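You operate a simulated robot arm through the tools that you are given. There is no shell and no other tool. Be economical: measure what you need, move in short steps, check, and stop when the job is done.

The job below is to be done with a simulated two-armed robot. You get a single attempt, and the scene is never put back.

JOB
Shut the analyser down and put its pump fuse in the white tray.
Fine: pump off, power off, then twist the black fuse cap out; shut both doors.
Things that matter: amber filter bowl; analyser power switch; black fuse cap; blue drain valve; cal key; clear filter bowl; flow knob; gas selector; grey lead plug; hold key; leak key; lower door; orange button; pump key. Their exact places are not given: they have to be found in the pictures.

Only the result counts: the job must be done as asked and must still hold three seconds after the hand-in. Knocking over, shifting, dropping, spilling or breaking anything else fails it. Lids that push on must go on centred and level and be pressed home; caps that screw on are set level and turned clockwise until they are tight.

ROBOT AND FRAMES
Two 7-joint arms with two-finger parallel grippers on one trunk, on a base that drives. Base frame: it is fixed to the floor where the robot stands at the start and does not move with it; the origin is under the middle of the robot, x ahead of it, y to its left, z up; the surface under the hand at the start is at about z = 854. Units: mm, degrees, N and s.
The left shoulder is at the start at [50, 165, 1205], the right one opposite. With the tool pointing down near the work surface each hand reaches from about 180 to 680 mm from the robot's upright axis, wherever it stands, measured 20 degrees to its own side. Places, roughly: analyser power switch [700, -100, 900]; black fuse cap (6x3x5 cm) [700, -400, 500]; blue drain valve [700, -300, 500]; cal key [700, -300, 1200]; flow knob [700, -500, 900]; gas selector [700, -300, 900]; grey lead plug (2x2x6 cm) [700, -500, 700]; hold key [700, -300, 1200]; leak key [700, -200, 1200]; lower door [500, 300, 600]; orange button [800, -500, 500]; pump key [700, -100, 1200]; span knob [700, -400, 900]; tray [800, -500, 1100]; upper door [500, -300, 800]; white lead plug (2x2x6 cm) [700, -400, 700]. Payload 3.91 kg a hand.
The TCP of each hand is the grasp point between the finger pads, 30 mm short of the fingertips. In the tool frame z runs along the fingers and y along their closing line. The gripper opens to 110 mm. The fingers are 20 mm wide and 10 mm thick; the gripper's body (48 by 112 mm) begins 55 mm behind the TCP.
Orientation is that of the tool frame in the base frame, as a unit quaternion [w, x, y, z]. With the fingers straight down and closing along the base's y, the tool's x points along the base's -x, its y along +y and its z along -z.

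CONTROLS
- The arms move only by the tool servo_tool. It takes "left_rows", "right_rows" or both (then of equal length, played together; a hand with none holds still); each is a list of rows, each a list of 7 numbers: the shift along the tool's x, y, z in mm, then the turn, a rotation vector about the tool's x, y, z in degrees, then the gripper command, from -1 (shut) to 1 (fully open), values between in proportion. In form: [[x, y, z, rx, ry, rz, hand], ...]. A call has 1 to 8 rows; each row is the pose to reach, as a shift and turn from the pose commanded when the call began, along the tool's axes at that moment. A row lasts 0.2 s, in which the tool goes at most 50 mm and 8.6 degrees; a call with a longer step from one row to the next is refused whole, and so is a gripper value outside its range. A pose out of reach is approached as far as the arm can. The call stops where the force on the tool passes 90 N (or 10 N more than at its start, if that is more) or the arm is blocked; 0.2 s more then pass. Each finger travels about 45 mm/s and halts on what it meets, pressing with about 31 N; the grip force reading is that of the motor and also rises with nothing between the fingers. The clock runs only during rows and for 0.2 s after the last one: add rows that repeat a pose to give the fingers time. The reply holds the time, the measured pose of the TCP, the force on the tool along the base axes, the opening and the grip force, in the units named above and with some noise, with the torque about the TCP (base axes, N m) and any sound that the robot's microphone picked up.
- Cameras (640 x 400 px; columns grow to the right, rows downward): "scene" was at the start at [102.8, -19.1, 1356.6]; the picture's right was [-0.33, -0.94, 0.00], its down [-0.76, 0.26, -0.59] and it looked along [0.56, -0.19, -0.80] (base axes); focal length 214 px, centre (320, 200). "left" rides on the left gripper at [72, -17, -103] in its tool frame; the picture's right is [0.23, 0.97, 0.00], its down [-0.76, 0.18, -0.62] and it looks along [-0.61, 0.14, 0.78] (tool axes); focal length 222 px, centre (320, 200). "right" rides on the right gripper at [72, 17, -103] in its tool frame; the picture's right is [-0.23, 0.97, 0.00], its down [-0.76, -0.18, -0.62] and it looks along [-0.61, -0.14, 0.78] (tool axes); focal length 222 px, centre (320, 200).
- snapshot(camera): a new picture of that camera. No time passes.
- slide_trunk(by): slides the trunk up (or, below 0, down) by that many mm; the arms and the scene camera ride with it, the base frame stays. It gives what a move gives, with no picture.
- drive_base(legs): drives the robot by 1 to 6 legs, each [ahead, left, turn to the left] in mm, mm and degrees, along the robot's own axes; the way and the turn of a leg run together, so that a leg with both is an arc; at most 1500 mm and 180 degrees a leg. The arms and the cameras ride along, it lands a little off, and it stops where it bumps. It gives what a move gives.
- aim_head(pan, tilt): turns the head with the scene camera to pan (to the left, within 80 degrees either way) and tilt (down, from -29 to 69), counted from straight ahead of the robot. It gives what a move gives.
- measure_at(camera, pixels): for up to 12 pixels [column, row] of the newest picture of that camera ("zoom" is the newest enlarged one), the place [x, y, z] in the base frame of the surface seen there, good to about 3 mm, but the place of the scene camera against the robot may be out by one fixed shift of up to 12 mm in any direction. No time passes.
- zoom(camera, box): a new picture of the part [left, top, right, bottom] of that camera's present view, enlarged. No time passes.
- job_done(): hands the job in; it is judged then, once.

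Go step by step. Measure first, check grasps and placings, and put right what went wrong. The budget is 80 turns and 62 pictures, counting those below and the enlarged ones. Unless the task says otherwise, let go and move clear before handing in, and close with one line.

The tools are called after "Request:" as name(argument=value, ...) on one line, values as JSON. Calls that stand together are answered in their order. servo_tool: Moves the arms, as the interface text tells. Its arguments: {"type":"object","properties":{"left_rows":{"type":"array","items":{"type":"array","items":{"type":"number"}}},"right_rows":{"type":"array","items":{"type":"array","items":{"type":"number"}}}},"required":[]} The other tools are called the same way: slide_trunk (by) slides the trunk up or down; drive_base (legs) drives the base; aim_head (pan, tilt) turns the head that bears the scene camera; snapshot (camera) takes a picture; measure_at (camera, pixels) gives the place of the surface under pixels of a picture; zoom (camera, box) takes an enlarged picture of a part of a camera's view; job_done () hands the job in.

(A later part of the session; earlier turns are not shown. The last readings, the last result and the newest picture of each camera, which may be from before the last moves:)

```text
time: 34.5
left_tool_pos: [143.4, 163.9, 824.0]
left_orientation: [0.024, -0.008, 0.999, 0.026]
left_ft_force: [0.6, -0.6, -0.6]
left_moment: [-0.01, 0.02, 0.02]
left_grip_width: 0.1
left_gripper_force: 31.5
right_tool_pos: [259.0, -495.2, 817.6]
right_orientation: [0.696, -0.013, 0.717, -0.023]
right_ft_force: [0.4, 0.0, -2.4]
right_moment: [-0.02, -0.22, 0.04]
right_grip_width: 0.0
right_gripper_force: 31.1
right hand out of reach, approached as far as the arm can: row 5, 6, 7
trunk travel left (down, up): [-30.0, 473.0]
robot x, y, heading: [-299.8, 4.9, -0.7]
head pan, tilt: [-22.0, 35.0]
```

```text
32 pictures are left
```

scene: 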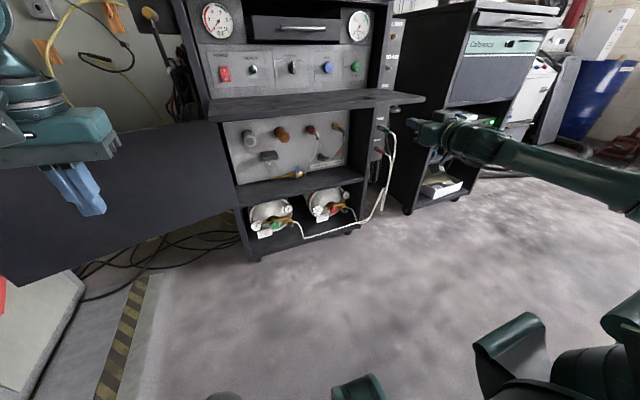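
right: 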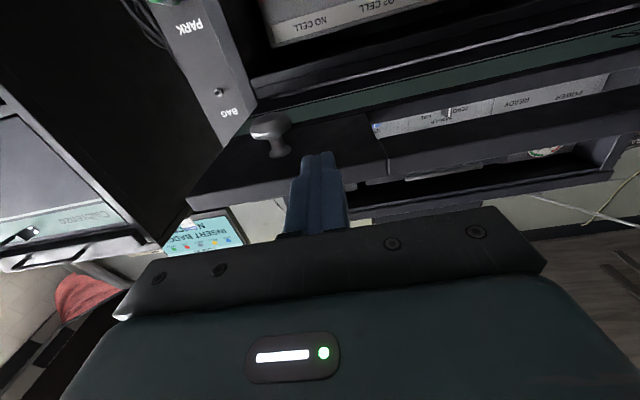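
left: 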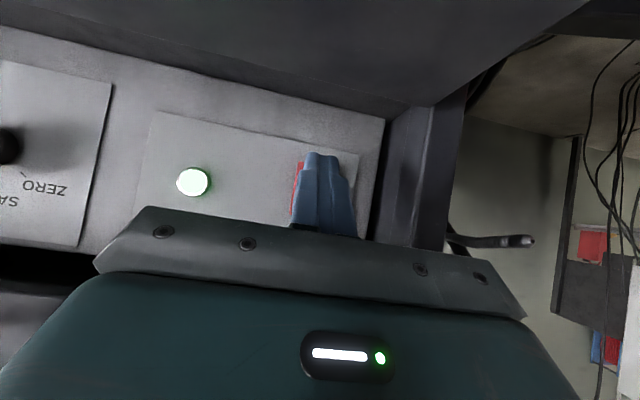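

The hand is forward at (259,-495,818), level. The rest I do with base and trunk: drive ahead 110 and left 12 to bring the fingertips under the flap.

Request:
drive_base(legs=[[0, 13, 0], [112, 0, 0]])

Request:
snapshot(camera="right")

Request:
zoom(camera="scene", box=[200, 60, 488, 240])

```text
time: 36.1
left_tool_pos: [258.0, 175.9, 824.4]
left_orientation: [0.023, -0.009, 0.999, 0.027]
left_ft_force: [0.1, 0.5, 1.4]
left_moment: [-0.02, -0.01, 0.01]
left_grip_width: 0.2
left_gripper_force: 31.4
right_tool_pos: [372.2, -481.8, 818.8]
right_orientation: [0.698, -0.014, 0.716, -0.023]
right_ft_force: [0.0, 0.8, 0.3]
right_moment: [0.0, 0.01, -0.02]
right_grip_width: 0.1
right_gripper_force: 30.8
trunk travel left (down, up): [-30.0, 473.0]
robot x, y, heading: [-188.2, 10.8, -0.3]
head pan, tilt: [-22.0, 35.0]
```

```text
31 pictures are left
```

right: 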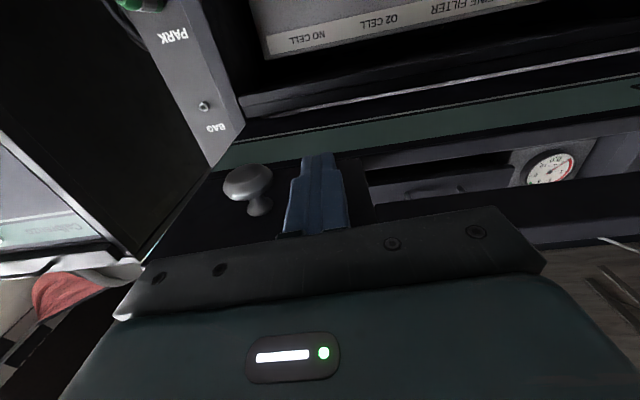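

```text
2.22 times, centred on (344, 150) of scene
```

zoom: 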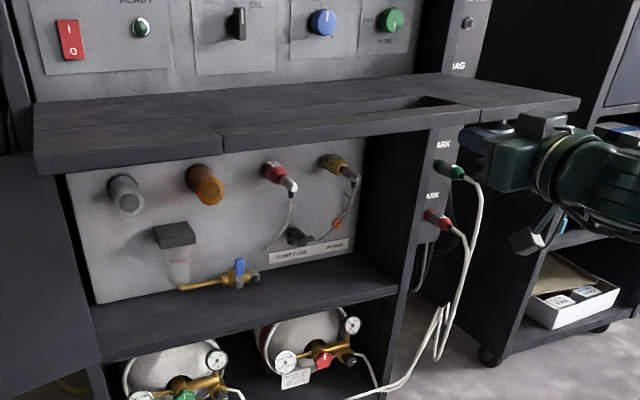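

Fingertips are under the flap between knob and window. Lifting with the trunk, step one; compartment with the fuse is also visible (zoom (297,237)).

Request:
slide_trunk(by=80)

Request:
snapshot(camera="right")

```text
time: 37.3
left_tool_pos: [256.8, 176.7, 904.7]
left_orientation: [0.023, -0.009, 0.999, 0.028]
left_ft_force: [0.7, 0.0, 0.5]
left_moment: [0.04, 0.03, -0.02]
left_grip_width: 0.1
left_gripper_force: 31.4
right_tool_pos: [371.9, -481.7, 900.1]
right_orientation: [0.699, -0.013, 0.715, -0.023]
right_ft_force: [0.4, -0.5, 0.4]
right_moment: [0.0, 0.0, -0.01]
right_grip_width: 0.2
right_gripper_force: 31.6
trunk travel left (down, up): [-110.0, 393.0]
robot x, y, heading: [-184.9, 15.8, -0.3]
head pan, tilt: [-22.0, 35.0]
```

```text
29 pictures are left
```

right: 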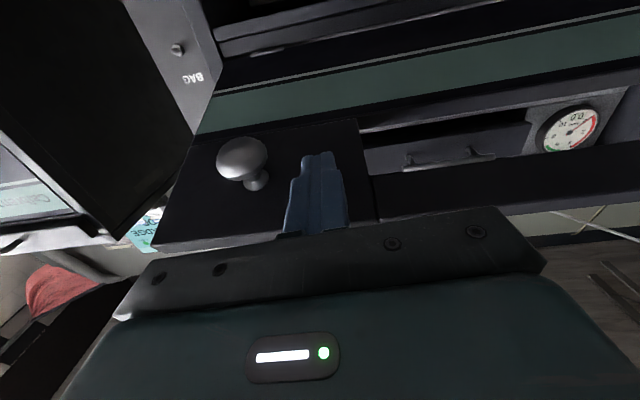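

The flap lifts with almost no force. I continue along the arc in trunk/drive steps.

Request:
slide_trunk(by=45)

Request:
drive_base(legs=[[35, 0, 0]])

Request:
slide_trunk(by=50)

Request:
drive_base(legs=[[50, 0, 0]])

Request:
slide_trunk(by=25)

Request:
snapshot(camera="scene")

```text
time: 38.1
left_tool_pos: [256.6, 176.4, 950.3]
left_orientation: [0.024, -0.01, 0.999, 0.028]
left_ft_force: [0.4, 0.5, 0.2]
left_moment: [0.0, 0.03, -0.01]
left_grip_width: 0.0
left_gripper_force: 31.2
right_tool_pos: [372.3, -482.5, 945.2]
right_orientation: [0.699, -0.014, 0.715, -0.023]
right_ft_force: [-0.4, 0.3, -0.2]
right_moment: [0.01, -0.01, -0.01]
right_grip_width: 0.1
right_gripper_force: 30.6
trunk travel left (down, up): [-155.0, 348.0]
robot x, y, heading: [-186.9, 15.0, -0.1]
head pan, tilt: [-22.0, 35.0]
```

```text
time: 39.0
left_tool_pos: [291.1, 175.4, 949.8]
left_orientation: [0.023, -0.01, 0.999, 0.027]
left_ft_force: [-0.2, -0.3, 0.1]
left_moment: [0.03, 0.0, -0.01]
left_grip_width: 0.0
left_gripper_force: 31.2
right_tool_pos: [408.3, -482.8, 944.8]
right_orientation: [0.698, -0.013, 0.716, -0.024]
right_ft_force: [-0.6, 0.3, -0.1]
right_moment: [0.01, 0.01, 0.0]
right_grip_width: 0.0
right_gripper_force: 30.4
trunk travel left (down, up): [-155.0, 348.0]
robot x, y, heading: [-148.1, 13.4, -0.1]
head pan, tilt: [-22.0, 35.0]
```

```text
time: 39.9
left_tool_pos: [291.7, 176.0, 1000.2]
left_orientation: [0.023, -0.009, 0.999, 0.028]
left_ft_force: [-0.2, -0.4, -0.2]
left_moment: [-0.03, -0.01, 0.0]
left_grip_width: 0.0
left_gripper_force: 31.1
right_tool_pos: [407.3, -482.0, 996.4]
right_orientation: [0.698, -0.015, 0.715, -0.023]
right_ft_force: [0.7, 0.0, 0.0]
right_moment: [0.0, 0.03, 0.0]
right_grip_width: 0.0
right_gripper_force: 31.5
trunk travel left (down, up): [-205.0, 298.0]
robot x, y, heading: [-151.0, 15.7, -0.4]
head pan, tilt: [-22.0, 35.0]
```

```text
time: 40.9
left_tool_pos: [343.0, 175.6, 1000.3]
left_orientation: [0.024, -0.009, 0.999, 0.027]
left_ft_force: [1.1, -0.1, 0.8]
left_moment: [0.0, 0.01, -0.03]
left_grip_width: 0.0
left_gripper_force: 31.3
right_tool_pos: [459.3, -482.9, 994.2]
right_orientation: [0.698, -0.014, 0.716, -0.023]
right_ft_force: [-0.3, -0.1, 0.5]
right_moment: [0.01, -0.04, -0.02]
right_grip_width: 0.2
right_gripper_force: 31.1
trunk travel left (down, up): [-205.0, 298.0]
robot x, y, heading: [-95.9, 13.8, -0.4]
head pan, tilt: [-22.0, 35.0]
```

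```text
time: 41.6
left_tool_pos: [342.5, 175.3, 1024.7]
left_orientation: [0.024, -0.01, 0.999, 0.028]
left_ft_force: [0.4, -0.1, 0.0]
left_moment: [-0.01, -0.02, 0.0]
left_grip_width: 0.3
left_gripper_force: 30.2
right_tool_pos: [457.6, -482.4, 1019.4]
right_orientation: [0.698, -0.015, 0.716, -0.023]
right_ft_force: [-0.2, 0.9, -0.3]
right_moment: [0.0, -0.02, 0.02]
right_grip_width: 0.4
right_gripper_force: 31.1
trunk travel left (down, up): [-230.0, 273.0]
robot x, y, heading: [-98.6, 14.7, -0.6]
head pan, tilt: [-22.0, 35.0]
```

```text
28 pictures are left
```

scene: 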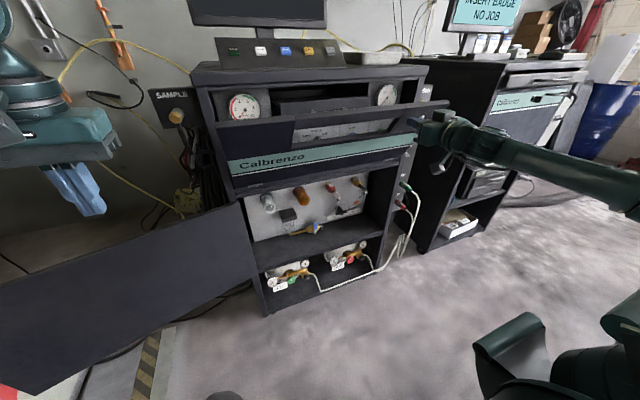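

The flap is half up and stays. I push on to closed.

Request:
drive_base(legs=[[55, 0, 0]])

Request:
slide_trunk(by=20)

Request:
drive_base(legs=[[50, 0, 0]])

Request:
snapshot(camera="scene")

```text
time: 42.5
left_tool_pos: [399.2, 174.8, 1024.0]
left_orientation: [0.023, -0.008, 0.999, 0.027]
left_ft_force: [-0.6, -0.5, -0.5]
left_moment: [0.0, 0.05, 0.02]
left_grip_width: 0.0
left_gripper_force: 30.3
right_tool_pos: [513.6, -484.5, 1018.7]
right_orientation: [0.697, -0.013, 0.716, -0.024]
right_ft_force: [-0.7, -0.2, -0.2]
right_moment: [-0.01, -0.02, -0.02]
right_grip_width: 0.0
right_gripper_force: 31.3
trunk travel left (down, up): [-230.0, 273.0]
robot x, y, heading: [-45.4, 11.2, -0.4]
head pan, tilt: [-22.0, 35.0]
```

```text
time: 43.2
left_tool_pos: [398.7, 174.4, 1044.0]
left_orientation: [0.023, -0.009, 0.999, 0.027]
left_ft_force: [-0.5, 0.5, 0.2]
left_moment: [0.01, 0.01, -0.01]
left_grip_width: 0.0
left_gripper_force: 31.2
right_tool_pos: [513.8, -482.9, 1038.4]
right_orientation: [0.698, -0.013, 0.716, -0.023]
right_ft_force: [-0.1, 1.4, -0.4]
right_moment: [0.03, -0.04, 0.0]
right_grip_width: 0.1
right_gripper_force: 30.8
trunk travel left (down, up): [-250.0, 253.0]
robot x, y, heading: [-43.5, 14.0, -0.3]
head pan, tilt: [-22.0, 35.0]
```

```text
time: 44.1
left_tool_pos: [451.5, 175.3, 1043.1]
left_orientation: [0.023, -0.008, 0.999, 0.027]
left_ft_force: [0.5, 0.3, 0.0]
left_moment: [-0.02, 0.0, -0.01]
left_grip_width: 0.1
left_gripper_force: 31.0
right_tool_pos: [565.9, -484.8, 1038.3]
right_orientation: [0.697, -0.013, 0.716, -0.024]
right_ft_force: [0.1, -0.3, 0.0]
right_moment: [0.01, -0.04, -0.02]
right_grip_width: 0.0
right_gripper_force: 30.6
trunk travel left (down, up): [-250.0, 253.0]
robot x, y, heading: [7.8, 10.6, -0.7]
head pan, tilt: [-22.0, 35.0]
```

```text
27 pictures are left
```

scene: 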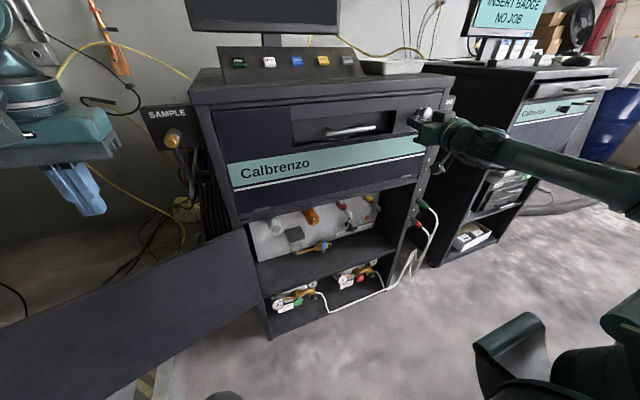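

Nearly shut; the drawer handle passes through the window. A few more mm ahead until it meets resistance, with the arm.

Request:
servo_tool(right_rows=[[0, 0, 5, 0, 0, 0, -1], [0, 0, 10, 0, 0, 0, -1], [0, 0, 15, 0, 0, 0, -1], [0, 0, 20, 0, 0, 0, -1], [0, 0, 24, 0, 0, 0, -1], [0, 0, 24, 0, 0, 0, -1]])

Request:
zoom(camera="scene", box=[180, 50, 500, 250])

Request:
measure_at(camera="scene", pixels=[[240, 130], [240, 180], [320, 105], [320, 170], [400, 170], [400, 120], [300, 92]])

```text
time: 45.5
left_tool_pos: [445.8, 173.9, 1047.3]
left_orientation: [0.027, -0.008, 0.999, 0.027]
left_ft_force: [-0.8, 0.0, 0.8]
left_moment: [0.02, -0.03, 0.01]
left_grip_width: 0.0
left_gripper_force: 30.7
right_tool_pos: [582.4, -484.1, 1039.0]
right_orientation: [0.697, -0.012, 0.716, -0.025]
right_ft_force: [-59.7, 11.3, -17.1]
right_moment: [0.09, 0.0, 0.5]
right_grip_width: 0.0
right_gripper_force: 31.5
trunk travel left (down, up): [-250.0, 253.0]
robot x, y, heading: [8.4, 13.2, -0.6]
head pan, tilt: [-22.0, 35.0]
```

```text
2.00 times, centred on (340, 150) of scene
```

zoom: 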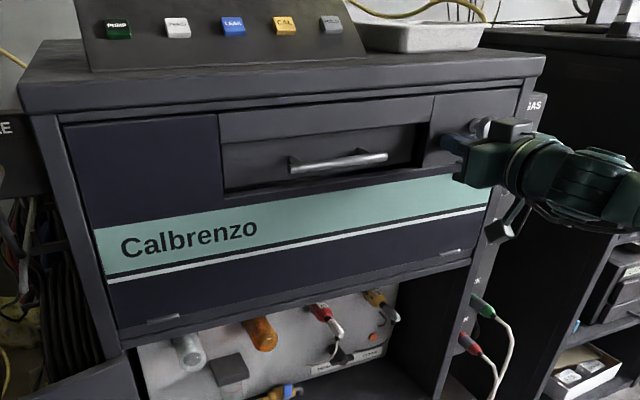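

```text
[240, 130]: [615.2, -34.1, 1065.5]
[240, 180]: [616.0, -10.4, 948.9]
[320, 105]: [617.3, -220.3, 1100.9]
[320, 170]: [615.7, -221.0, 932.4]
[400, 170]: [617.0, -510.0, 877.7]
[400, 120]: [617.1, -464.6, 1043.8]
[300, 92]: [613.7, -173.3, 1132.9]
```

The flap is flush (face x≈615 all over, 60 N resistance): shut. I withdraw, lower the trunk and look into the lower compartment.

Request:
drive_base(legs=[[-220, 0, 0]])

Request:
slide_trunk(by=-250)

Request:
snapshot(camera="scene")

Request:
zoom(camera="scene", box=[220, 60, 420, 185])

```text
time: 47.2
left_tool_pos: [228.4, 174.8, 1043.7]
left_orientation: [0.024, -0.008, 0.999, 0.027]
left_ft_force: [-0.7, -0.1, -0.5]
left_moment: [-0.01, -0.01, -0.01]
left_grip_width: 0.0
left_gripper_force: 31.0
right_tool_pos: [366.4, -483.7, 1037.2]
right_orientation: [0.697, -0.013, 0.716, -0.024]
right_ft_force: [-0.5, 0.7, -0.7]
right_moment: [0.0, -0.03, -0.03]
right_grip_width: 0.2
right_gripper_force: 30.5
trunk travel left (down, up): [-250.0, 253.0]
robot x, y, heading: [-216.2, 17.9, -0.2]
head pan, tilt: [-22.0, 35.0]
```

```text
time: 49.8
left_tool_pos: [228.3, 175.7, 794.3]
left_orientation: [0.023, -0.008, 0.999, 0.027]
left_ft_force: [-0.1, 0.5, 0.1]
left_moment: [-0.02, 0.01, 0.03]
left_grip_width: 0.2
left_gripper_force: 31.0
right_tool_pos: [368.0, -483.6, 789.0]
right_orientation: [0.697, -0.015, 0.716, -0.023]
right_ft_force: [-0.4, -0.5, -0.1]
right_moment: [0.0, 0.03, 0.03]
right_grip_width: 0.0
right_gripper_force: 31.0
trunk travel left (down, up): [0.0, 503.0]
robot x, y, heading: [-214.4, 10.5, -0.3]
head pan, tilt: [-22.0, 35.0]
```

```text
25 pictures are left
```

scene: 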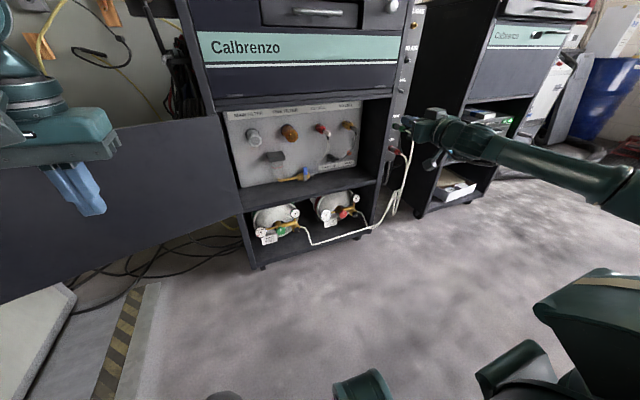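

```text
3.20 times, centred on (320, 122) of scene
```

zoom: 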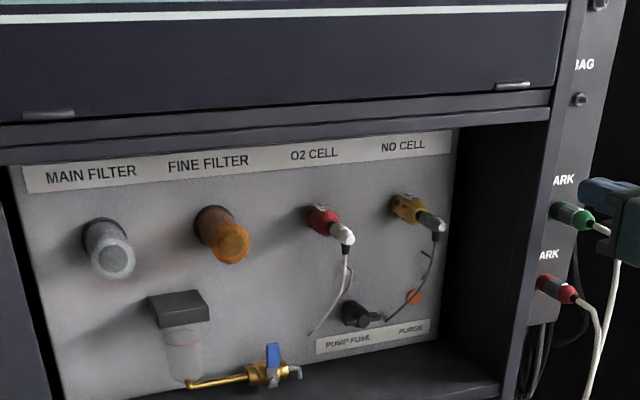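

The PUMP FUSE cap is at zoom (358,315), with two lead tails near it and the PURGE button right of it. Measuring these.

Request:
measure_at(camera="zoom", pixels=[[374, 320], [352, 312], [360, 303], [372, 318], [415, 296], [347, 275], [315, 332], [325, 310], [388, 318], [412, 285], [350, 240], [345, 345]])

Request:
zoom(camera="scene", box=[304, 110, 368, 175])

```text
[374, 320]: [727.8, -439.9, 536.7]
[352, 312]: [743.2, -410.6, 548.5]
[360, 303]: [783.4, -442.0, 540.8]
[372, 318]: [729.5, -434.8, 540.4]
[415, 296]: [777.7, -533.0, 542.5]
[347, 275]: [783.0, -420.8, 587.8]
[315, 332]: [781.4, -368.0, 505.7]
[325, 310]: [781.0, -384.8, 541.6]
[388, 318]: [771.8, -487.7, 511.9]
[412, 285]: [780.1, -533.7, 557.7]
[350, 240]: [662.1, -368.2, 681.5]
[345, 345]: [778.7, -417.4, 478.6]
```

```text
6.15 times, centred on (336, 142) of scene
```

zoom: 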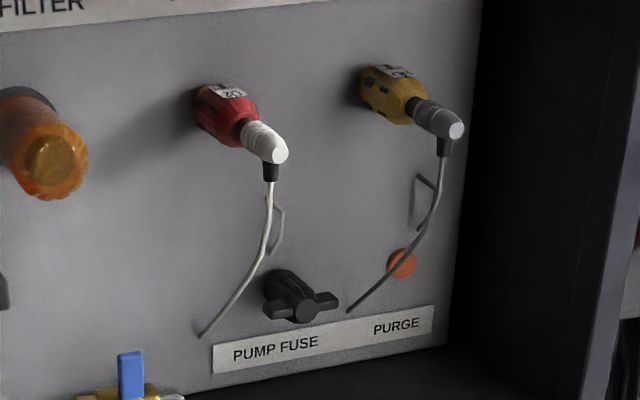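

Cap: T-handle with its front at about (724,-441,528) after bias correction, wings roughly horizontal, panel at x≈776. I lower the right hand outside the cabinet to that height.

Request:
servo_tool(right_rows=[[33, 5, 0, 0, 0, 0, -1], [66, 10, 0, 0, 0, 0, -1], [99, 15, 0, 0, 0, 0, -1], [132, 20, 0, 0, 0, 0, -1], [165, 25, 0, 0, 0, 0, -1], [198, 32, 0, 0, 0, 0, -1], [231, 38, 0, 0, 0, 0, -1], [255, 43, 0, 0, 0, 0, -1]])

```text
time: 51.6
left_tool_pos: [228.0, 175.9, 795.7]
left_orientation: [0.023, -0.009, 0.999, 0.027]
left_ft_force: [-0.3, 0.0, 0.2]
left_moment: [-0.01, 0.0, -0.01]
left_grip_width: 0.0
left_gripper_force: 30.8
right_tool_pos: [359.8, -453.9, 528.5]
right_orientation: [0.697, -0.013, 0.716, -0.024]
right_ft_force: [0.6, -0.1, 0.2]
right_moment: [0.02, 0.03, 0.02]
right_grip_width: 0.2
right_gripper_force: 31.6
trunk travel left (down, up): [0.0, 503.0]
robot x, y, heading: [-216.5, 13.7, -0.3]
head pan, tilt: [-22.0, 35.0]
```

It reached that. Now roll the hand -90° so the fingers close vertically (camera to the right), and open to about 50 mm.

Request:
servo_tool(right_rows=[[0, 0, 0, 0, 0, -8, -0.1], [0, 0, 0, 0, 0, -16, -0.1], [0, 0, 0, 0, 0, -24, -0.1], [0, 0, 0, 0, 0, -32, -0.1], [0, 0, 0, 0, 0, -40, -0.1], [0, 0, 0, 0, 0, -48, -0.1], [0, 0, 0, 0, 0, -56, -0.1], [0, 0, 0, 0, 0, -64, -0.1]])

Request:
servo_tool(right_rows=[[0, 0, 0, 0, 0, -8, -0.1], [0, 0, 0, 0, 0, -16, -0.1], [0, 0, 0, 0, 0, -24, -0.1], [0, 0, 0, 0, 0, -26, -0.1], [0, 0, 0, 0, 0, -26, -0.1]])

Request:
snapshot(camera="right")

```text
time: 53.4
left_tool_pos: [227.4, 177.2, 794.4]
left_orientation: [0.024, -0.01, 0.999, 0.026]
left_ft_force: [-1.0, -1.1, 0.6]
left_moment: [-0.02, -0.04, -0.02]
left_grip_width: 0.0
left_gripper_force: 31.4
right_tool_pos: [405.4, -524.8, 661.9]
right_orientation: [0.576, -0.387, 0.646, -0.318]
right_ft_force: [-0.7, 0.9, 0.0]
right_moment: [0.01, -0.01, 0.0]
right_grip_width: 49.5
right_gripper_force: 0.1
right hand out of reach, approached as far as the arm can: row 3, 4, 5, 6, 7, 8
trunk travel left (down, up): [0.0, 503.0]
robot x, y, heading: [-216.8, 13.6, -0.3]
head pan, tilt: [-22.0, 35.0]
```

```text
time: 54.6
left_tool_pos: [228.1, 177.8, 794.6]
left_orientation: [0.024, -0.01, 0.999, 0.025]
left_ft_force: [0.5, 1.6, 0.7]
left_moment: [-0.09, 0.01, 0.0]
left_grip_width: 0.2
left_gripper_force: 30.9
right_tool_pos: [418.6, -565.4, 821.1]
right_orientation: [0.495, -0.519, 0.537, -0.443]
right_ft_force: [-0.4, -0.3, -0.4]
right_moment: [0.01, -0.01, -0.01]
right_grip_width: 49.7
right_gripper_force: 0.1
right hand out of reach, approached as far as the arm can: row 1, 2, 3, 4, 5
trunk travel left (down, up): [0.0, 503.0]
robot x, y, heading: [-212.2, 14.1, -0.4]
head pan, tilt: [-22.0, 35.0]
```

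```text
22 pictures are left
```

right: 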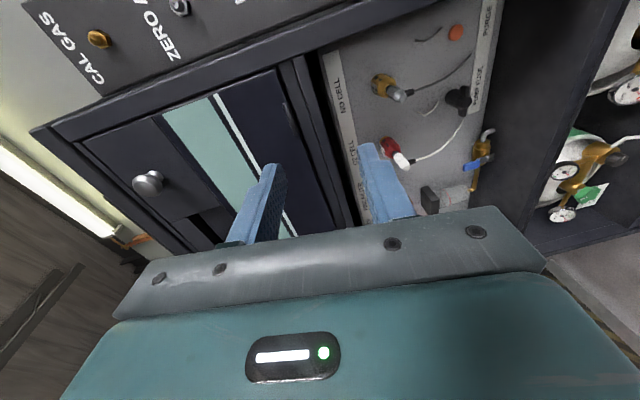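

The picture shows the fuse area well, but with this roll the hand cannot get low so far outboard. I test the same roll straight ahead of the shoulder instead (moving inboard, then down).

Request:
servo_tool(right_rows=[[-40, 0, 0, 0, 0, 0, -0.1], [-80, 5, 0, 0, 0, 0, -0.1], [-120, 20, 0, 0, 0, 0, -0.1], [-160, 40, 0, 0, 0, 0, -0.1], [-200, 65, 0, 0, 0, 0, -0.1], [-240, 90, 0, 0, 0, 0, -0.1], [-280, 115, 0, 0, 0, 0, -0.1], [-310, 150, 0, 0, 0, 0, -0.1]])

Request:
servo_tool(right_rows=[[0, 20, 0, 0, 0, 0, -0.1], [0, 40, 0, 0, 0, 0, -0.1], [0, 60, 0, 0, 0, 0, -0.1], [0, 80, 0, 0, 0, 0, -0.1], [0, 100, 0, 0, 0, 0, -0.1], [0, 120, 0, 0, 0, 0, -0.1], [0, 140, 0, 0, 0, 0, -0.1]])

```text
time: 56.4
left_tool_pos: [228.4, 176.6, 795.3]
left_orientation: [0.024, -0.009, 0.999, 0.028]
left_ft_force: [0.2, -1.1, -0.1]
left_moment: [-0.01, 0.01, 0.01]
left_grip_width: 0.0
left_gripper_force: 30.8
right_tool_pos: [344.6, -336.3, 796.6]
right_orientation: [0.487, -0.52, 0.551, -0.435]
right_ft_force: [-0.9, 0.2, -0.2]
right_moment: [0.01, -0.03, 0.01]
right_grip_width: 49.6
right_gripper_force: 0.1
right hand out of reach, approached as far as the arm can: row 1, 2, 4, 5, 6, 7, 8
trunk travel left (down, up): [0.0, 503.0]
robot x, y, heading: [-215.7, 15.7, -0.3]
head pan, tilt: [-22.0, 35.0]
```

```text
time: 58.0
left_tool_pos: [228.1, 177.0, 794.2]
left_orientation: [0.022, -0.008, 0.999, 0.027]
left_ft_force: [0.2, 0.1, -0.3]
left_moment: [-0.06, 0.0, 0.01]
left_grip_width: 0.1
left_gripper_force: 30.9
right_tool_pos: [343.2, -333.2, 797.9]
right_orientation: [0.488, -0.522, 0.548, -0.435]
right_ft_force: [-0.2, -0.1, 0.2]
right_moment: [0.03, 0.01, 0.0]
right_grip_width: 49.6
right_gripper_force: 0.1
right hand out of reach, approached as far as the arm can: row 1, 2, 3, 4, 5, 6, 7
trunk travel left (down, up): [0.0, 503.0]
robot x, y, heading: [-217.8, 17.6, -0.4]
head pan, tilt: [-22.0, 35.0]
```

This roll is blocked. I roll back the other way (+), aiming for the camera on the inboard side.

Request:
servo_tool(right_rows=[[0, 0, 0, 0, 0, 8.5, -0.1], [0, 0, 0, 0, 0, 17, -0.1], [0, 0, 0, 0, 0, 25.5, -0.1], [0, 0, 0, 0, 0, 34, -0.1], [0, 0, 0, 0, 0, 42.5, -0.1], [0, 0, 0, 0, 0, 51, -0.1], [0, 0, 0, 0, 0, 59.5, -0.1], [0, 0, 0, 0, 0, 68, -0.1]])

Request:
servo_tool(right_rows=[[0, 0, 0, 0, 0, 8.5, -0.1], [0, 0, 0, 0, 0, 17, -0.1], [0, 0, 0, 0, 0, 25.5, -0.1], [0, 0, 0, 0, 0, 34, -0.1], [0, 0, 0, 0, 0, 42.5, -0.1], [0, 0, 0, 0, 0, 51, -0.1], [0, 0, 0, 0, 0, 59.5, -0.1], [0, 0, 0, 0, 0, 68, -0.1]])

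Request:
servo_tool(right_rows=[[0, 0, 0, 0, 0, 8.5, -0.1], [0, 0, 0, 0, 0, 17, -0.1], [0, 0, 0, 0, 0, 25.5, -0.1], [0, 0, 0, 0, 0, 34, -0.1], [0, 0, 0, 0, 0, 41, -0.1], [0, 0, 0, 0, 0, 44, -0.1]])

```text
time: 59.8
left_tool_pos: [228.0, 175.3, 795.1]
left_orientation: [0.023, -0.008, 0.999, 0.028]
left_ft_force: [-1.1, 0.7, 0.4]
left_moment: [0.04, -0.01, -0.01]
left_grip_width: 0.1
left_gripper_force: 30.9
right_tool_pos: [347.8, -335.7, 796.0]
right_orientation: [0.651, -0.129, 0.743, -0.09]
right_ft_force: [-0.6, 0.1, 0.1]
right_moment: [0.0, 0.02, 0.02]
right_grip_width: 49.6
right_gripper_force: 0.1
trunk travel left (down, up): [0.0, 503.0]
robot x, y, heading: [-213.0, 13.0, -0.3]
head pan, tilt: [-22.0, 35.0]
```

```text
time: 61.6
left_tool_pos: [226.8, 175.3, 794.5]
left_orientation: [0.023, -0.008, 0.999, 0.028]
left_ft_force: [-0.5, 0.1, -0.1]
left_moment: [-0.01, 0.01, 0.0]
left_grip_width: 0.1
left_gripper_force: 31.0
right_tool_pos: [349.4, -336.3, 795.1]
right_orientation: [0.59, 0.308, 0.688, 0.291]
right_ft_force: [0.3, 0.6, 0.7]
right_moment: [-0.01, 0.02, -0.03]
right_grip_width: 49.4
right_gripper_force: 0.0
trunk travel left (down, up): [0.0, 503.0]
robot x, y, heading: [-213.9, 11.7, -0.5]
head pan, tilt: [-22.0, 35.0]
```

```text
time: 63.0
left_tool_pos: [227.7, 175.2, 794.7]
left_orientation: [0.023, -0.009, 0.999, 0.027]
left_ft_force: [-0.1, -0.3, -0.2]
left_moment: [0.0, -0.03, -0.02]
left_grip_width: 0.0
left_gripper_force: 30.7
right_tool_pos: [347.5, -335.2, 795.6]
right_orientation: [0.437, 0.544, 0.523, 0.49]
right_ft_force: [0.6, -0.4, 0.1]
right_moment: [-0.02, 0.0, 0.02]
right_grip_width: 49.4
right_gripper_force: 0.1
trunk travel left (down, up): [0.0, 503.0]
robot x, y, heading: [-213.6, 12.1, -0.2]
head pan, tilt: [-22.0, 35.0]
```

Positive roll works. I measure the fuse area on the last right-hand picture (cap at (458,98), white tail end (465,118), grey tail (470,60)).

Request:
measure_at(camera="right", pixels=[[458, 98], [464, 96], [452, 100], [450, 93], [463, 120], [455, 133], [440, 148], [420, 156], [465, 65], [445, 78], [420, 90], [500, 165]])

Request:
servo_tool(right_rows=[[0, 0, 0, 0, 0, 8.5, 0.35], [0, 0, 0, 0, 0, 17, 0.35], [0, 0, 0, 0, 0, 25.5, 0.35], [0, 0, 0, 0, 0, 34, 0.35], [0, 0, 0, 0, 0, 42.5, 0.35], [0, 0, 0, 0, 0, 51, 0.35], [0, 0, 0, 0, 0, 59.5, 0.35], [0, 0, 0, 0, 0, 68, 0.35]])

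```text
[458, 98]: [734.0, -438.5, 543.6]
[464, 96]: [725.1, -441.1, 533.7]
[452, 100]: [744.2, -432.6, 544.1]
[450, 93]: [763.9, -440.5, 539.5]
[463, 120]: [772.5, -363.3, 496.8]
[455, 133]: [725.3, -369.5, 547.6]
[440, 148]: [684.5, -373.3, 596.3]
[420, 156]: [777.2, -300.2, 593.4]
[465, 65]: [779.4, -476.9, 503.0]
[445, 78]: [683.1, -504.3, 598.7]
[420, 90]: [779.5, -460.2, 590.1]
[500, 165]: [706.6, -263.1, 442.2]
```

```text
time: 64.8
left_tool_pos: [228.0, 175.6, 794.6]
left_orientation: [0.023, -0.009, 0.999, 0.027]
left_ft_force: [1.0, -0.8, 0.1]
left_moment: [0.02, 0.01, -0.01]
left_grip_width: 0.0
left_gripper_force: 31.0
right_tool_pos: [346.7, -334.9, 795.1]
right_orientation: [0.089, 0.743, 0.129, 0.651]
right_ft_force: [0.5, 1.0, 0.2]
right_moment: [0.01, 0.01, -0.04]
right_grip_width: 74.5
right_gripper_force: 0.1
trunk travel left (down, up): [0.0, 503.0]
robot x, y, heading: [-211.7, 13.9, -0.6]
head pan, tilt: [-22.0, 35.0]
```

The leads hang at y≈-370 and y≈-504, leaving ±65 mm around the cap at (725,-441,533); shelf at z≈442. Roll ~180 (camera up) with an end grip, then twisting to roll 90, stays clear. I finish the roll while moving down in front of the compartment.

Request:
servo_tool(right_rows=[[-33, 4, 23, 0, 0, 3, 0.35], [-66, 8, 46, 0, 0, 6, 0.35], [-99, 12, 69, 0, 0, 9, 0.35], [-132, 16, 92, 0, 0, 12, 0.35], [-165, 21, 115, 0, 0, 15, 0.35], [-198, 25, 138, 0, 0, 18, 0.35], [-231, 29, 161, 0, 0, 20, 0.35], [-262, 34, 184, 0, 0, 22, 0.35]])

Request:
servo_tool(right_rows=[[0, 0, 0, -1, 4, 0, 0.35], [0, 0, 0, -2, 8, 0, 0.35], [0, 0, 0, -2, 8, 0, 0.35]])

Request:
snapshot(camera="right")

```text
time: 66.6
left_tool_pos: [228.0, 175.1, 795.5]
left_orientation: [0.024, -0.009, 0.999, 0.028]
left_ft_force: [-0.4, 0.9, -0.4]
left_moment: [-0.03, 0.0, -0.02]
left_grip_width: 0.1
left_gripper_force: 31.0
right_tool_pos: [503.4, -442.6, 532.9]
right_orientation: [-0.036, 0.753, -0.014, 0.657]
right_ft_force: [-0.1, -0.1, 0.1]
right_moment: [0.0, 0.04, 0.02]
right_grip_width: 74.3
right_gripper_force: 0.0
trunk travel left (down, up): [0.0, 503.0]
robot x, y, heading: [-214.5, 20.0, -0.4]
head pan, tilt: [-22.0, 35.0]
```

```text
time: 67.4
left_tool_pos: [227.2, 175.6, 793.6]
left_orientation: [0.024, -0.009, 0.999, 0.028]
left_ft_force: [0.3, -0.4, 0.0]
left_moment: [0.0, 0.01, 0.03]
left_grip_width: 0.1
left_gripper_force: 31.5
right_tool_pos: [501.5, -443.2, 532.5]
right_orientation: [-0.022, 0.706, -0.029, 0.707]
right_ft_force: [-0.7, 0.3, -0.3]
right_moment: [-0.02, -0.03, 0.0]
right_grip_width: 74.3
right_gripper_force: 0.1
trunk travel left (down, up): [0.0, 503.0]
robot x, y, heading: [-217.2, 10.6, -0.3]
head pan, tilt: [-22.0, 35.0]
```

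```text
21 pictures are left
```

right: 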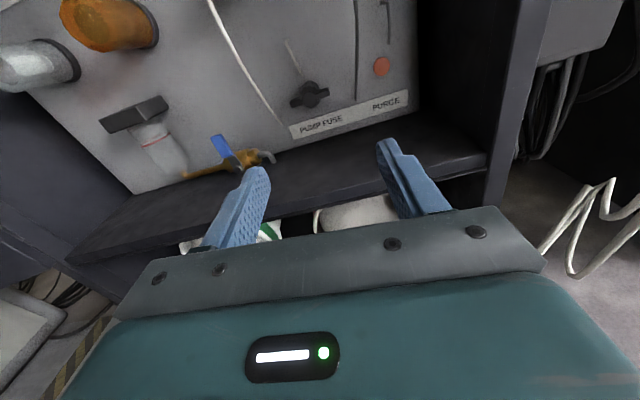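

Clear upright view; the T-bar at (310,96) looks parallel to the label. Zoom and measure it.

Request:
zoom(camera="right", box=[246, 40, 406, 140])

Request:
measure_at(camera="right", pixels=[[310, 97], [297, 101], [325, 94], [309, 86], [311, 105], [293, 101], [328, 93], [381, 66], [380, 160], [300, 85]])

```text
4.00 times, centred on (326, 90) of right
```

zoom: 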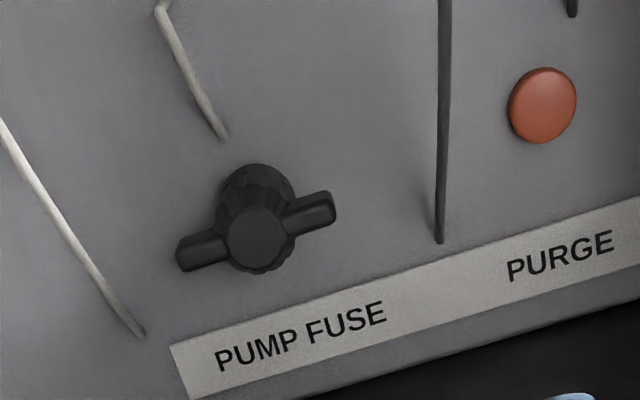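

```text
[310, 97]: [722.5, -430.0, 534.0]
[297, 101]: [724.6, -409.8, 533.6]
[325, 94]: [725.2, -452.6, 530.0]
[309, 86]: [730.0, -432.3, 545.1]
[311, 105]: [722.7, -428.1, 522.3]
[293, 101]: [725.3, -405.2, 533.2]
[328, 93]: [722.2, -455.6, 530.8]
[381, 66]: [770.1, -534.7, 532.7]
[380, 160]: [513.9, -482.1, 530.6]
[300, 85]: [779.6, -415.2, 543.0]
```

Cap centre is (723,-431,532), bar y −403…−459, level. I align the hand (y +12, roll −4°) and then drive in most of the way.

Request:
servo_tool(right_rows=[[0, -6, 0, 0, 0, -2, 0.4], [0, -12, 0, 0, 0, -4, 0.4], [0, -12, 0, 0, 0, -4, 0.4]])

Request:
drive_base(legs=[[170, 0, 0]])

Request:
snapshot(camera="right")

Request:
measure_at(camera="right", pixels=[[310, 120], [320, 200]])

```text
time: 68.2
left_tool_pos: [229.7, 176.5, 794.5]
left_orientation: [0.024, -0.008, 0.999, 0.027]
left_ft_force: [1.6, -0.6, 0.4]
left_moment: [-0.02, 0.02, 0.01]
left_grip_width: 0.0
left_gripper_force: 30.8
right_tool_pos: [501.7, -428.9, 534.7]
right_orientation: [0.005, 0.707, -0.004, 0.707]
right_ft_force: [-0.5, 0.0, -0.3]
right_moment: [-0.03, 0.02, -0.01]
right_grip_width: 77.4
right_gripper_force: 0.2
trunk travel left (down, up): [0.0, 503.0]
robot x, y, heading: [-209.8, 12.8, -0.7]
head pan, tilt: [-22.0, 35.0]
```

```text
time: 69.7
left_tool_pos: [401.8, 170.3, 794.5]
left_orientation: [0.024, -0.005, 0.999, 0.028]
left_ft_force: [-0.5, 0.1, 0.5]
left_moment: [-0.01, -0.01, 0.03]
left_grip_width: 0.2
left_gripper_force: 31.1
right_tool_pos: [669.4, -437.7, 534.4]
right_orientation: [0.005, 0.707, -0.007, 0.707]
right_ft_force: [0.6, -0.4, 0.1]
right_moment: [-0.01, -0.01, -0.03]
right_grip_width: 77.0
right_gripper_force: 0.2
trunk travel left (down, up): [0.0, 503.0]
robot x, y, heading: [-43.1, 12.4, -1.0]
head pan, tilt: [-22.0, 35.0]
```

```text
19 pictures are left
```

right: 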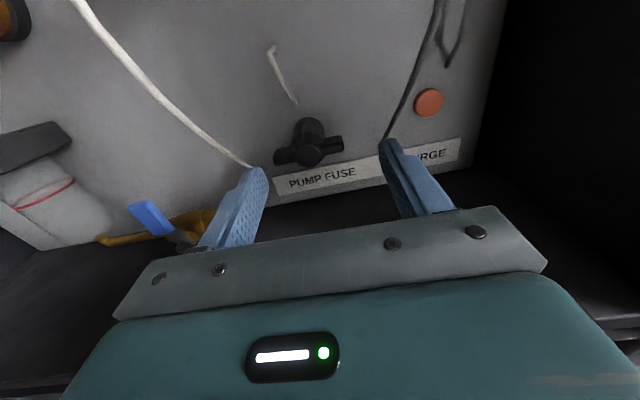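

```text
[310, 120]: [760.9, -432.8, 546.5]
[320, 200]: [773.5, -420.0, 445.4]
```

Close now; measure the bar again from here: ends (277,156), (342,145), hub (307,150).

Request:
measure_at(camera="right", pixels=[[307, 152], [280, 156], [339, 145], [315, 150], [285, 155], [333, 146], [245, 165], [388, 128]])

```text
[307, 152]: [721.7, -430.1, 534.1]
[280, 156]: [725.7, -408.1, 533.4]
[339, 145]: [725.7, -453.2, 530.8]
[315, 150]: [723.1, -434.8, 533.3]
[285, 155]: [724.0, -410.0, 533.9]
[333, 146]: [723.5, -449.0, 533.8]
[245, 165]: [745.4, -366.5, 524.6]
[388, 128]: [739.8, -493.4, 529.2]
```

Bar centre (724,-431,533). I shift 7 mm left, go in 60 mm, and close on the bar ends.

Request:
servo_tool(right_rows=[[-1, -7, 0, 0, 0, 0, 0.4], [-1, -7, 15, 0, 0, 0, 0.4], [-1, -7, 30, 0, 0, 0, 0.4], [-1, -7, 45, 0, 0, 0, 0.4], [-1, -7, 58, 0, 0, 0, 0.4], [-1, -7, 58, 0, 0, 0, 0.4]])

Request:
zoom(camera="right", box=[160, 60, 480, 260])

```text
time: 71.1
left_tool_pos: [402.3, 171.0, 795.5]
left_orientation: [0.024, -0.005, 0.999, 0.027]
left_ft_force: [-0.3, 0.2, -0.3]
left_moment: [0.01, -0.04, 0.0]
left_grip_width: 0.0
left_gripper_force: 31.6
right_tool_pos: [708.8, -431.0, 533.4]
right_orientation: [0.005, 0.707, -0.007, 0.707]
right_ft_force: [-0.5, 0.3, 0.3]
right_moment: [0.01, 0.0, 0.01]
right_grip_width: 76.9
right_gripper_force: 0.0
right hand out of reach, approached as far as the arm can: row 4, 5, 6
trunk travel left (down, up): [0.0, 503.0]
robot x, y, heading: [-42.6, 16.0, -0.8]
head pan, tilt: [-22.0, 35.0]
```

```text
2.00 times, centred on (320, 160) of right
```

zoom: 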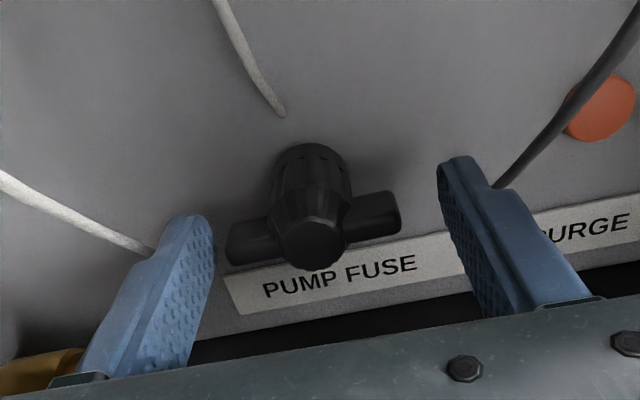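

The arm ran out of reach at x=709. I draw back 45 mm, drive 60 mm ahead and re-enter.

Request:
servo_tool(right_rows=[[0, 0, -15, 0, 0, 0, 0.4], [0, 0, -30, 0, 0, 0, 0.4], [0, 0, -50, 0, 0, 0, 0.4], [0, 0, -50, 0, 0, 0, 0.4]])

Request:
drive_base(legs=[[50, 0, 0]])

```text
time: 72.1
left_tool_pos: [401.7, 171.1, 794.1]
left_orientation: [0.023, -0.005, 0.999, 0.027]
left_ft_force: [0.6, -0.4, 0.1]
left_moment: [0.0, -0.03, -0.01]
left_grip_width: 0.3
left_gripper_force: 30.2
right_tool_pos: [657.9, -431.2, 533.2]
right_orientation: [0.005, 0.707, -0.006, 0.707]
right_ft_force: [-1.0, 0.0, 1.1]
right_moment: [0.0, 0.03, -0.04]
right_grip_width: 77.0
right_gripper_force: 0.1
trunk travel left (down, up): [0.0, 503.0]
robot x, y, heading: [-42.7, 11.1, -1.1]
head pan, tilt: [-22.0, 35.0]
```

```text
time: 73.0
left_tool_pos: [450.7, 169.8, 794.6]
left_orientation: [0.024, -0.005, 0.999, 0.028]
left_ft_force: [-0.6, -0.3, -0.1]
left_moment: [0.0, 0.02, -0.01]
left_grip_width: 0.0
left_gripper_force: 31.3
right_tool_pos: [707.5, -435.0, 533.2]
right_orientation: [0.006, 0.707, -0.007, 0.707]
right_ft_force: [-0.7, -0.3, 0.5]
right_moment: [0.0, 0.0, 0.02]
right_grip_width: 77.0
right_gripper_force: 0.0
trunk travel left (down, up): [0.0, 503.0]
robot x, y, heading: [4.2, 11.2, -1.0]
head pan, tilt: [-22.0, 35.0]
```

Now at (707.5,-435,533) with arm room to spare. I centre 4 mm, advance 22 mm and close.

Request:
servo_tool(right_rows=[[0, -4, 0, 0, 0, 0, 0.4], [0, -4, 11, 0, 0, 0, 0.4], [0, -4, 22, 0, 0, 0, 0.4], [0, -4, 22, 0, 0, 0, 0.0], [0, -4, 22, 0, 0, 0, -0.3], [0, -4, 22, 0, 0, 0, -0.3], [0, -4, 22, 0, 0, 0, -0.3]])

Request:
zoom(camera="right", box=[160, 60, 480, 260])

```text
time: 74.6
left_tool_pos: [451.4, 169.1, 795.0]
left_orientation: [0.025, -0.005, 0.999, 0.027]
left_ft_force: [-0.9, 0.2, 0.3]
left_moment: [-0.02, -0.01, -0.04]
left_grip_width: 0.0
left_gripper_force: 31.3
right_tool_pos: [729.5, -428.1, 532.5]
right_orientation: [0.005, 0.707, -0.005, 0.707]
right_ft_force: [-4.0, 10.5, -1.1]
right_moment: [0.04, 0.04, 0.29]
right_grip_width: 57.0
right_gripper_force: 25.7
trunk travel left (down, up): [0.0, 503.0]
robot x, y, heading: [7.9, 10.4, -0.7]
head pan, tilt: [-22.0, 35.0]
```

```text
2.00 times, centred on (320, 160) of right
```

zoom: 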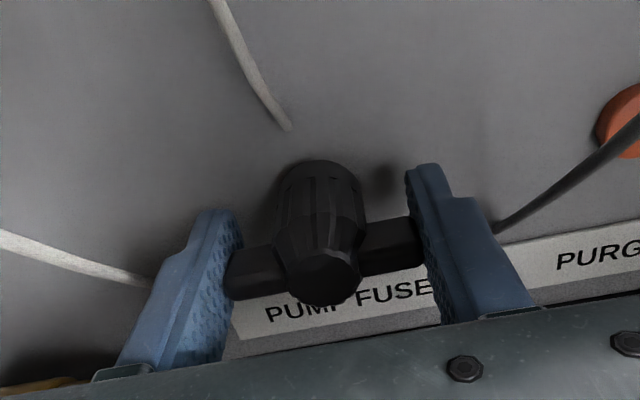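

Gripped both wing ends (57 mm). Now twist counter-clockwise (rz negative), relieving the small side force.

Request:
servo_tool(right_rows=[[0, -3, 0, 0, 0, 0, -1], [0, -3, 0, 0, 0, -8, -1], [0, -3, 0, 0, 0, -16, -1], [0, -3, 0, 0, 0, -24, -1], [0, -3, 0, 0, 0, -32, -1], [0, -3, 0, 0, 0, -40, -1], [0, -3, 0, 0, 0, -48, -1], [0, -3, 0, 0, 0, -56, -1]])

Request:
zoom(camera="right", box=[160, 60, 480, 260])

```text
time: 76.4
left_tool_pos: [451.9, 169.9, 794.7]
left_orientation: [0.023, -0.005, 0.999, 0.027]
left_ft_force: [-0.3, 0.0, -1.2]
left_moment: [-0.01, 0.01, -0.03]
left_grip_width: 0.0
left_gripper_force: 30.7
right_tool_pos: [730.1, -427.0, 531.5]
right_orientation: [0.337, 0.627, 0.328, 0.621]
right_ft_force: [13.6, 0.3, -4.0]
right_moment: [0.05, -0.16, 0.08]
right_grip_width: 56.9
right_gripper_force: 26.4
trunk travel left (down, up): [0.0, 503.0]
robot x, y, heading: [11.2, 13.5, -0.8]
head pan, tilt: [-22.0, 35.0]
```

```text
2.00 times, centred on (320, 160) of right
```

zoom: 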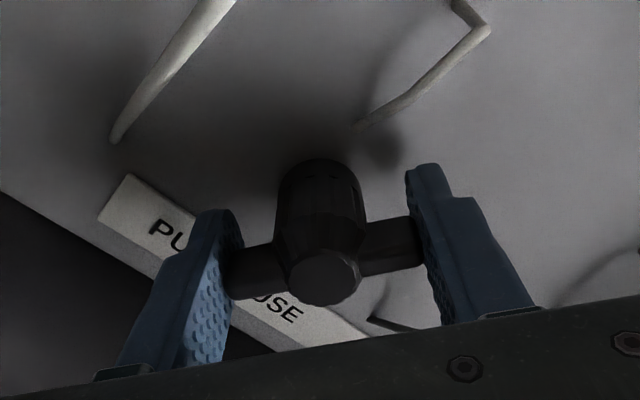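

Turned 56° with the cap following. I continue to 95° and test a gentle pull.

Request:
servo_tool(right_rows=[[0, 0, 0, 0, 0, -8, -1], [0, 0, 0, 0, 0, -16, -1], [0, 0, 0, 0, 0, -24, -1], [0, 0, 0, 0, 0, -32, -1], [0, 0, 0, 0, 0, -38, -1], [0, 0, -3, 0, 0, -38, -1], [0, 0, -6, 0, 0, -38, -1]])

Request:
zoom(camera="right", box=[160, 60, 480, 260])

```text
time: 78.0
left_tool_pos: [451.0, 168.1, 793.9]
left_orientation: [0.023, -0.003, 0.999, 0.028]
left_ft_force: [-0.9, -0.6, -0.6]
left_moment: [0.0, -0.01, -0.03]
left_grip_width: 0.0
left_gripper_force: 30.8
right_tool_pos: [721.4, -415.9, 534.0]
right_orientation: [0.497, 0.542, 0.479, 0.479]
right_ft_force: [-11.4, -16.0, -14.0]
right_moment: [-0.01, 0.38, -0.62]
right_grip_width: 57.7
right_gripper_force: 26.1
right hand out of reach, approached as far as the arm can: row 3, 4, 5, 6, 7
trunk travel left (down, up): [0.0, 503.0]
robot x, y, heading: [6.5, 8.2, -0.7]
head pan, tilt: [-22.0, 35.0]
```

```text
2.00 times, centred on (320, 160) of right
```

zoom: 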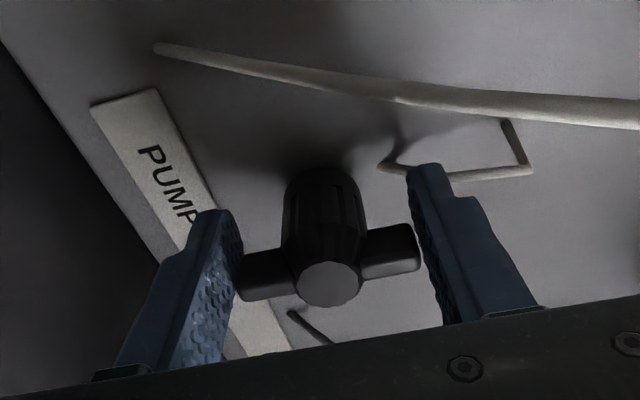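

The arm reached its limit at about 85–90° and drifted 11 mm; I pull gently to see whether the cap is free.

Request:
servo_tool(right_rows=[[0, 0, -8, 0, 0, 0, -1], [0, 0, -16, 0, 0, 0, -1], [0, 0, -24, 0, 0, 0, -1], [0, 0, -32, 0, 0, 0, -1]])

Request:
zoom(camera="right", box=[160, 60, 480, 260])

```text
time: 79.0
left_tool_pos: [450.6, 170.2, 793.8]
left_orientation: [0.024, -0.004, 0.999, 0.027]
left_ft_force: [0.0, 0.1, 0.0]
left_moment: [0.03, 0.0, 0.01]
left_grip_width: 0.0
left_gripper_force: 30.5
right_tool_pos: [693.1, -404.5, 542.1]
right_orientation: [0.496, 0.539, 0.479, 0.484]
right_ft_force: [0.1, -1.0, -0.3]
right_moment: [0.02, 0.0, 0.01]
right_grip_width: 0.0
right_gripper_force: 25.5
trunk travel left (down, up): [0.0, 503.0]
robot x, y, heading: [8.5, 13.3, -0.5]
head pan, tilt: [-22.0, 35.0]
```

```text
2.00 times, centred on (320, 160) of right
```

zoom: 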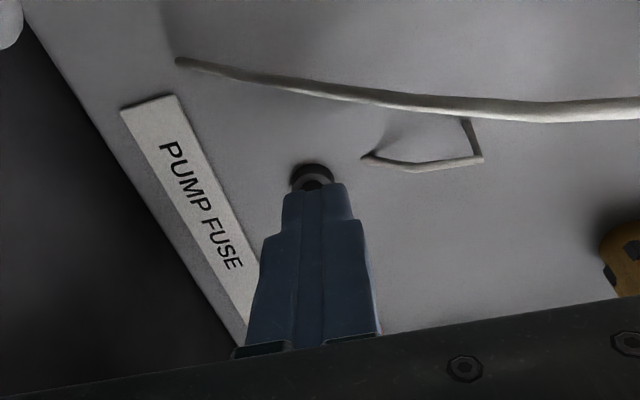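

The grip closed to 0: the cap slipped out of the fingers, and an empty socket ring shows at (312,180). I back the hand off and look for the cap.

Request:
servo_tool(right_rows=[[0, 0, -25, 0, 0, 0, -1], [0, 0, -50, 0, 0, 0, -1], [0, 0, -75, 0, 0, 0, -1], [0, 0, -100, 0, 0, 0, -1]])

Request:
snapshot(camera="right")

Request:
snapshot(camera="scene")

```text
time: 80.0
left_tool_pos: [450.6, 169.6, 794.5]
left_orientation: [0.024, -0.004, 0.999, 0.027]
left_ft_force: [0.2, 0.0, 0.1]
left_moment: [0.04, -0.01, -0.04]
left_grip_width: 0.0
left_gripper_force: 31.0
right_tool_pos: [591.6, -396.4, 543.1]
right_orientation: [0.495, 0.539, 0.481, 0.483]
right_ft_force: [-0.5, 0.9, 0.2]
right_moment: [0.02, -0.01, 0.02]
right_grip_width: 0.4
right_gripper_force: 25.6
trunk travel left (down, up): [0.0, 503.0]
robot x, y, heading: [4.4, 11.2, -0.9]
head pan, tilt: [-22.0, 35.0]
```

```text
13 pictures are left
```

right: 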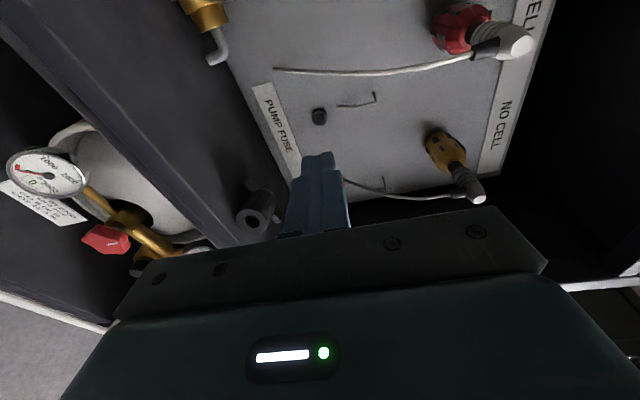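

```text
12 pictures are left
```

scene: 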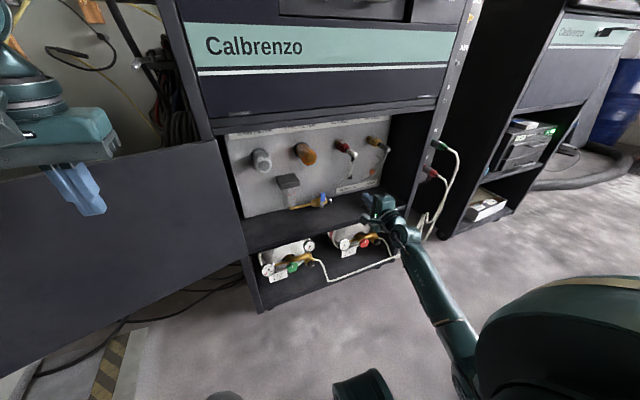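

The socket at (319,117) is empty and the cap lies on the shelf at (258,210). Measuring it.

Request:
measure_at(camera="right", pixels=[[258, 220], [252, 212], [265, 195], [250, 188], [243, 218], [270, 205], [235, 190], [262, 228], [272, 220], [240, 228], [220, 215], [245, 240]])

Request:
zoom(camera="right", box=[200, 150, 328, 250])

```text
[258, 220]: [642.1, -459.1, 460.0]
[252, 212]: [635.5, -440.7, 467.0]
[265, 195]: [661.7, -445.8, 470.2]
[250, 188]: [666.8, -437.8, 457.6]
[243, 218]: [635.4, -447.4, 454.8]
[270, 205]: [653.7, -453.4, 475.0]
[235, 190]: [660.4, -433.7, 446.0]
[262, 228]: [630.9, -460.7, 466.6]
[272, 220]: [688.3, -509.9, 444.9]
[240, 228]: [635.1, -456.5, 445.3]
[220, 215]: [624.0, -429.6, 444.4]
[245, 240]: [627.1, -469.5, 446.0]
```

```text
4.00 times, centred on (264, 200) of right
```

zoom: 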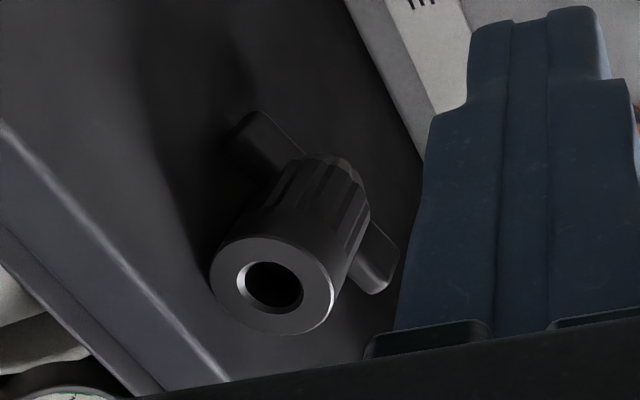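

The cap lies on its side, open end toward me at about (634,-450,460), wings at the far end. Measure the wing ends and barrel sides.

Request:
measure_at(camera="zoom", pixels=[[250, 135], [375, 275], [385, 250], [265, 160], [225, 275], [320, 300], [335, 180], [360, 215], [275, 330], [310, 170], [260, 245], [345, 260]])

```text
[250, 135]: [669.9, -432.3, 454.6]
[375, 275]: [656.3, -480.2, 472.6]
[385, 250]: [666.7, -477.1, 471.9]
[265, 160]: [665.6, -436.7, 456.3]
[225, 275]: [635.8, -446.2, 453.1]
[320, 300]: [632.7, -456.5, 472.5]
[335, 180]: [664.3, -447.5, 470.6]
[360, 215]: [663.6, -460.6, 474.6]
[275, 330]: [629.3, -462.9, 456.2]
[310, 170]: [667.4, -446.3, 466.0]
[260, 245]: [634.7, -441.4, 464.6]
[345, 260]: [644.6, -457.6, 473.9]
```

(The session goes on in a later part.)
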